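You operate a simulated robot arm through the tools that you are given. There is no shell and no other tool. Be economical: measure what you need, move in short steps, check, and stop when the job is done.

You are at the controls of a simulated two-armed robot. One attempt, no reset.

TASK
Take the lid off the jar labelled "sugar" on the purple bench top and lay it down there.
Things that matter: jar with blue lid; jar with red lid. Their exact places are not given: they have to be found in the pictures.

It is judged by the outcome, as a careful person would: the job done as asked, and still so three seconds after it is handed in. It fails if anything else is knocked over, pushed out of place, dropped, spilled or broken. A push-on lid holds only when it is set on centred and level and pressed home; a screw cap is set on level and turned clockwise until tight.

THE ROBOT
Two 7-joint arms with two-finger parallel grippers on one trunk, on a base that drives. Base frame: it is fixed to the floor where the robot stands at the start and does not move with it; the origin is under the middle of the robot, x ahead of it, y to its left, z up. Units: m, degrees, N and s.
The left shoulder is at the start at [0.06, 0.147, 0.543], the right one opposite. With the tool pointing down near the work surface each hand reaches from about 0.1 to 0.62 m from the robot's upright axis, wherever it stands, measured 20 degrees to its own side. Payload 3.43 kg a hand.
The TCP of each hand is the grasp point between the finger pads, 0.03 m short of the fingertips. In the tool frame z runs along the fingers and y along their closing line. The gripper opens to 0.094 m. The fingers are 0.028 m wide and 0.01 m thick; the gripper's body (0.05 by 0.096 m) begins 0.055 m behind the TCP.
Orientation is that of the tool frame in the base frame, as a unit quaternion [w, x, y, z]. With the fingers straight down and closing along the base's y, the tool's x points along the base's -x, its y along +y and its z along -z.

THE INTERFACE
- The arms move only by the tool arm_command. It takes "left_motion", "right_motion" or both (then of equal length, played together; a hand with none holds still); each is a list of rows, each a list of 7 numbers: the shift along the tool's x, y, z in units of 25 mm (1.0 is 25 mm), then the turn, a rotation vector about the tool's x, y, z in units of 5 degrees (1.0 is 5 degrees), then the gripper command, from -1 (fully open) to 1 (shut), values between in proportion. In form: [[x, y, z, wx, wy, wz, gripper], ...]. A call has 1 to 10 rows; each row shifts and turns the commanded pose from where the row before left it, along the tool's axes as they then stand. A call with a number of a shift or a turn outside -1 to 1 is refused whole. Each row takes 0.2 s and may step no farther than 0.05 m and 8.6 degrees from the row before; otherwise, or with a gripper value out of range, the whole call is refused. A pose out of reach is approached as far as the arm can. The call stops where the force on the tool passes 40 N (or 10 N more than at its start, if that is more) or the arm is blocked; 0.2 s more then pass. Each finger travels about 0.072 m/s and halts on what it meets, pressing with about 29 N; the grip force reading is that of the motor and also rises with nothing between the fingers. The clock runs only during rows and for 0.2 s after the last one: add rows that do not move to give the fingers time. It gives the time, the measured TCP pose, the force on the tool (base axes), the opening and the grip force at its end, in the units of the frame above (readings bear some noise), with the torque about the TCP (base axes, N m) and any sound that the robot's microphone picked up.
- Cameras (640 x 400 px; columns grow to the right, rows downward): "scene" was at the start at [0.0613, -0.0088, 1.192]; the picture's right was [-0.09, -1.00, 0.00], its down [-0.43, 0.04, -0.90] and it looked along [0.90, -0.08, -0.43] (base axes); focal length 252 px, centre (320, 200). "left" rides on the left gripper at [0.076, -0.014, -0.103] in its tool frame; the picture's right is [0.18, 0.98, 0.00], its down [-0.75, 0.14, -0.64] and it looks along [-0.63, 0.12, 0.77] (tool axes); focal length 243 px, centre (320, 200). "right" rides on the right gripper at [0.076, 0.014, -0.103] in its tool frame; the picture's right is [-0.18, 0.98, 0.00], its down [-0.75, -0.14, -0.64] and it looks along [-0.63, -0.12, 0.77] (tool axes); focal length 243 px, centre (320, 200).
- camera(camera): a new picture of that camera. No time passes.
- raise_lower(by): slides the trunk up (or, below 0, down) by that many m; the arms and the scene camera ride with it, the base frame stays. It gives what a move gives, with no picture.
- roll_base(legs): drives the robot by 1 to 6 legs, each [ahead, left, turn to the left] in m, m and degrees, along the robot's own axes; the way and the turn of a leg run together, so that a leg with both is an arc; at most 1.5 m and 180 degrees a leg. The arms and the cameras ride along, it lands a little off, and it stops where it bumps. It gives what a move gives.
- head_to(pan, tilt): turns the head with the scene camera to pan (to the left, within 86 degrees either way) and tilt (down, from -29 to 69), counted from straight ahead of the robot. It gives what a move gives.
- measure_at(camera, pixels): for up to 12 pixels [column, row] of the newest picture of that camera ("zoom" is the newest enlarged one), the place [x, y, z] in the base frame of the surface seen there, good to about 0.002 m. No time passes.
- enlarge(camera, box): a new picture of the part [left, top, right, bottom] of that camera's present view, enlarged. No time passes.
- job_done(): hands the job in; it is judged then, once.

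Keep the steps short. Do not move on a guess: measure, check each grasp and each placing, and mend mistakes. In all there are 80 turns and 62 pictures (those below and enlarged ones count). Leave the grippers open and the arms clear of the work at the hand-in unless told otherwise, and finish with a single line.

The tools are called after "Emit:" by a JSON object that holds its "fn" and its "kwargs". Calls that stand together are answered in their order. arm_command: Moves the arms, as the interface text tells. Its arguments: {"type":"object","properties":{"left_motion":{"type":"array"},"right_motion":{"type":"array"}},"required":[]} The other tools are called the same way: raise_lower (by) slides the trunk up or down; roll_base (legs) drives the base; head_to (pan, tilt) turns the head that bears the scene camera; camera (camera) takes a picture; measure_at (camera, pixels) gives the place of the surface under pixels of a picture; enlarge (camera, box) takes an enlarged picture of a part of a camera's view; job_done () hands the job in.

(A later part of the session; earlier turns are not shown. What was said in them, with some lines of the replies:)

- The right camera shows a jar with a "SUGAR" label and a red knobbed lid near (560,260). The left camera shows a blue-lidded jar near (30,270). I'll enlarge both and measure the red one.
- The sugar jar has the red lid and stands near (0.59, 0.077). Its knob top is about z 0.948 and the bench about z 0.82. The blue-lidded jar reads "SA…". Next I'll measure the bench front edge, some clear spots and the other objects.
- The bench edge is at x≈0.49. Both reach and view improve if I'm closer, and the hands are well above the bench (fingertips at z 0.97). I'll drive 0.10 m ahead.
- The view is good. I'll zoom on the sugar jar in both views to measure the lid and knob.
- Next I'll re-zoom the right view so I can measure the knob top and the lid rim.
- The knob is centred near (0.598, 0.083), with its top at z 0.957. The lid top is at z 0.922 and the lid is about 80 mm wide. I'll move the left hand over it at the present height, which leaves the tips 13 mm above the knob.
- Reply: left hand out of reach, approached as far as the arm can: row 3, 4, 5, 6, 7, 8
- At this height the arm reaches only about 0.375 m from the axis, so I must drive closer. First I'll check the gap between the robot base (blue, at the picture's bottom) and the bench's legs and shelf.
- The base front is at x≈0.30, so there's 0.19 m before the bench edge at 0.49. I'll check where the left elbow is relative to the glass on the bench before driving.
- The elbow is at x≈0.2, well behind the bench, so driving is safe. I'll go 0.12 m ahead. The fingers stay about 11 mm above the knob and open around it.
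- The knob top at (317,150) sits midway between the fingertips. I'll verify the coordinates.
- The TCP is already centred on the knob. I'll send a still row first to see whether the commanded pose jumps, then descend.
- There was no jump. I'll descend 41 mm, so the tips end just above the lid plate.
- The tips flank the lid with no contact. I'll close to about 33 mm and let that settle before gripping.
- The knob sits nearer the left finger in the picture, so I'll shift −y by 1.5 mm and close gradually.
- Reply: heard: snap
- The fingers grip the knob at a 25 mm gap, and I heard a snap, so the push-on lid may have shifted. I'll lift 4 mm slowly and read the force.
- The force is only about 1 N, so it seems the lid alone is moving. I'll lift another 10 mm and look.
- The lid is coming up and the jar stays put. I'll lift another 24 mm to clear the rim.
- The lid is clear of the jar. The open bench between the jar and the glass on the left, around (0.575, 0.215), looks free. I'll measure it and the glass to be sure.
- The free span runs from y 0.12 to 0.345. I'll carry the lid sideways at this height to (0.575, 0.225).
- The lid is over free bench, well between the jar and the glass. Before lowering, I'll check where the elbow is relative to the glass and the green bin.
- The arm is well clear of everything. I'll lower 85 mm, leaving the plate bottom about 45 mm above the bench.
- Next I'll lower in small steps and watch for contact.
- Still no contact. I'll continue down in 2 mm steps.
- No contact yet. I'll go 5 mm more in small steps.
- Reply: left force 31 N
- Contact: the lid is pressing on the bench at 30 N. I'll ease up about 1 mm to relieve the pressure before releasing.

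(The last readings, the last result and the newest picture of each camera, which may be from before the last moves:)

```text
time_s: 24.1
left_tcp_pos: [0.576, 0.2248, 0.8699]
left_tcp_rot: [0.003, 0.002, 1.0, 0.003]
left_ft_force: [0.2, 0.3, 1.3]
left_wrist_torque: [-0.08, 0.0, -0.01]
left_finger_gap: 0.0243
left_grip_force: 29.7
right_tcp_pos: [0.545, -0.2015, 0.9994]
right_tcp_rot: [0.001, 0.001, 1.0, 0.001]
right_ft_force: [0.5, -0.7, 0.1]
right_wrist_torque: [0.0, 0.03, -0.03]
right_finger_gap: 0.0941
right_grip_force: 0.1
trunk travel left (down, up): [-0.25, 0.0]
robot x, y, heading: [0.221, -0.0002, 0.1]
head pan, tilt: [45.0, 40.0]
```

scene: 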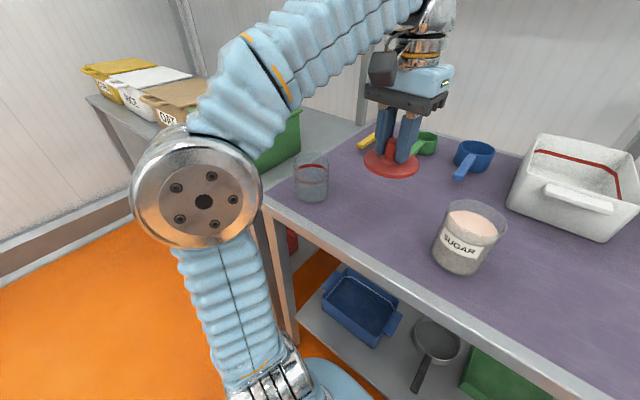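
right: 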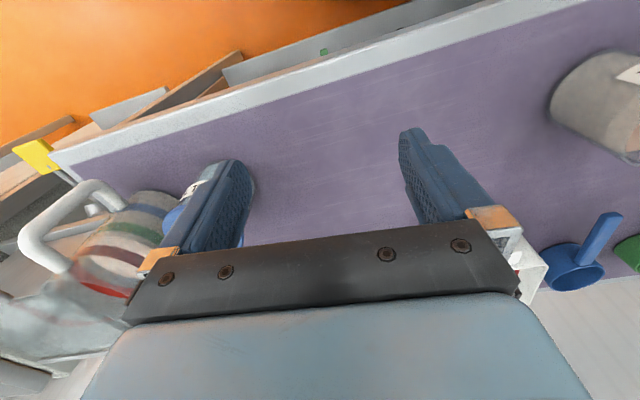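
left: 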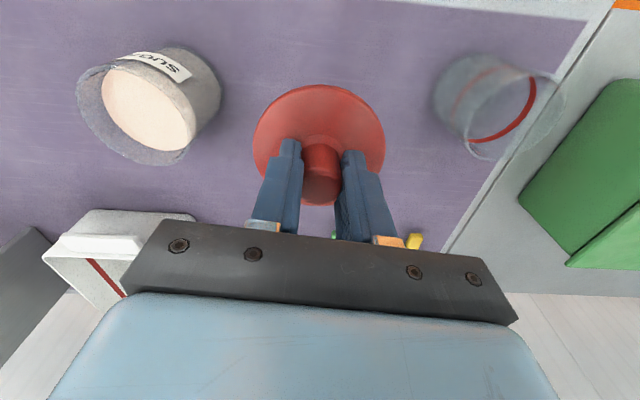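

The force is now about 1 N, so the lid just rests on the bench. I'll open the fingers to about 60 mm.

Emit:
{"fn": "arm_command", "kwargs": {"left_motion": [[0, 0, 0, 0, 0, 0, 0.4], [0, 0, 0, 0, 0, 0, 0], [0, 0, 0, 0, 0, 0, -0.4], [0, 0, 0, 0, 0, 0, -0.4]]}}

Emit:
{"fn": "enlarge", "kwargs": {"camera": "scene", "box": [340, 150, 460, 240]}}

```text
time_s: 25.1
left_tcp_pos: [0.5766, 0.2253, 0.8696]
left_tcp_rot: [0.005, 0.001, 1.0, 0.002]
left_ft_force: [0.5, -0.3, -0.6]
left_wrist_torque: [0.02, 0.01, 0.01]
left_finger_gap: 0.0656
left_grip_force: 0.0
right_tcp_pos: [0.5448, -0.201, 0.9991]
right_tcp_rot: [0.001, 0.0, 1.0, 0.001]
right_ft_force: [0.2, 0.7, -0.4]
right_wrist_torque: [-0.01, -0.01, -0.02]
right_finger_gap: 0.0942
right_grip_force: 0.0
trunk travel left (down, up): [-0.25, 0.0]
robot x, y, heading: [0.2196, -0.0025, -0.2]
head pan, tilt: [45.0, 40.0]
```

```text
4.44 times, centred on (400, 195) of scene
```

zoom: 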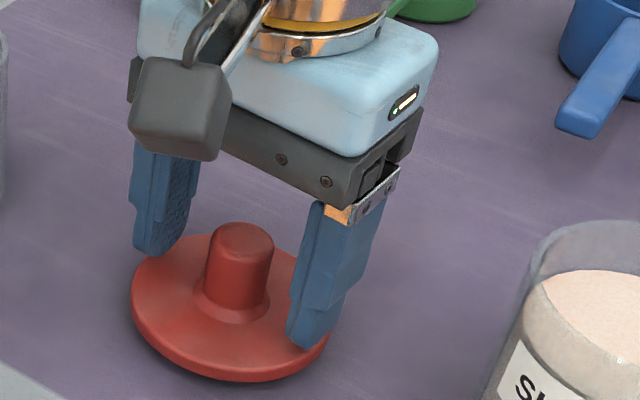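

The lid is released and level. I'll raise the hand straight up by 125 mm.

Emit:
{"fn": "arm_command", "kwargs": {"left_motion": [[0, 0, -0.3, 0, 0, 0, -0.4], [0, 0, -0.6, 0, 0, 0, -0.4], [0, 0, -0.8, 0, 0, 0, -0.4], [0, 0, -0.8, 0, 0, 0, -0.4], [0, 0, -0.8, 0, 0, 0, -0.6], [0, 0, -0.8, 0, 0, 0, -1], [0, 0, -0.8, 0, 0, 0, -1], [0, 0, 0, 0, 0, 0, -1]]}}

Emit:
{"fn": "roll_base", "kwargs": {"legs": [[-0.2, 0, 0]]}}

Emit:
{"fn": "head_to", "kwargs": {"pan": 8, "tilt": 35}}

Emit:
{"fn": "camera", "kwargs": {"camera": "scene"}}

```text
time_s: 26.9
left_tcp_pos: [0.5798, 0.2252, 0.9812]
left_tcp_rot: [-0.002, 0.003, 1.0, -0.001]
left_ft_force: [0.4, 0.3, 0.8]
left_wrist_torque: [0.03, -0.01, -0.02]
left_finger_gap: 0.0941
left_grip_force: 0.0
left hand out of reach, approached as far as the arm can: row 7
right_tcp_pos: [0.5441, -0.2012, 0.9997]
right_tcp_rot: [0.001, 0.0, 1.0, 0.001]
right_ft_force: [-0.5, 0.2, 0.5]
right_wrist_torque: [0.01, -0.05, 0.02]
right_finger_gap: 0.0942
right_grip_force: 0.1
trunk travel left (down, up): [-0.25, 0.0]
robot x, y, heading: [0.2209, 0.0034, -0.3]
head pan, tilt: [45.0, 40.0]
```

```text
time_s: 28.4
left_tcp_pos: [0.3784, 0.2249, 0.9808]
left_tcp_rot: [-0.003, 0.005, 1.0, 0.0]
left_ft_force: [1.3, 0.5, 0.5]
left_wrist_torque: [-0.03, 0.01, -0.03]
left_finger_gap: 0.0939
left_grip_force: 0.1
right_tcp_pos: [0.343, -0.2018, 0.9995]
right_tcp_rot: [0.001, 0.003, 1.0, 0.0]
right_ft_force: [-0.7, 0.1, 0.6]
right_wrist_torque: [0.02, 0.02, -0.01]
right_finger_gap: 0.0939
right_grip_force: 0.1
trunk travel left (down, up): [-0.25, 0.0]
robot x, y, heading: [0.0183, -0.0022, -0.3]
head pan, tilt: [45.0, 40.0]
```

```text
time_s: 29.5
left_tcp_pos: [0.3782, 0.2245, 0.9807]
left_tcp_rot: [-0.003, 0.005, 1.0, 0.0]
left_ft_force: [0.3, 0.5, -0.2]
left_wrist_torque: [0.01, 0.0, 0.01]
left_finger_gap: 0.0937
left_grip_force: 0.1
right_tcp_pos: [0.3412, -0.2025, 0.9998]
right_tcp_rot: [0.001, 0.002, 1.0, 0.0]
right_ft_force: [0.2, 0.4, 0.3]
right_wrist_torque: [-0.02, 0.0, -0.03]
right_finger_gap: 0.0939
right_grip_force: 0.0
trunk travel left (down, up): [-0.25, 0.0]
robot x, y, heading: [0.0163, 0.0016, -0.5]
head pan, tilt: [8.0, 35.0]
```

```text
27 pictures are left
```

scene: 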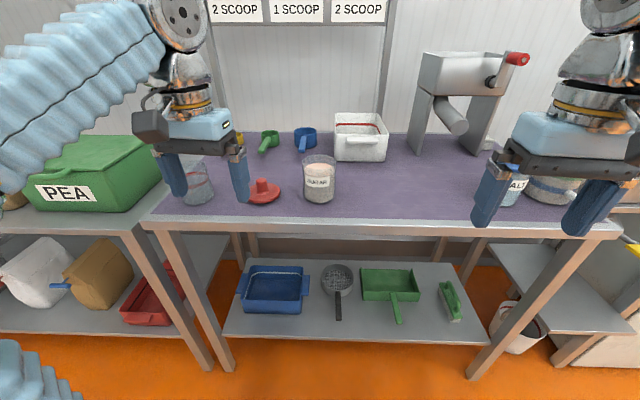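

The picture shows the lid lying flat on the bench at (263,190). The sugar jar stands open and upright, nothing else has moved, and the grippers are open and clear of the bench. I'll hand it in.

Emit:
{"fn": "job_done", "kwargs": {}}

```text
The job is handed in.
```

The sugar jar's red lid is off and lies flat on the purple bench top to the left of the jar, with nothing else disturbed.
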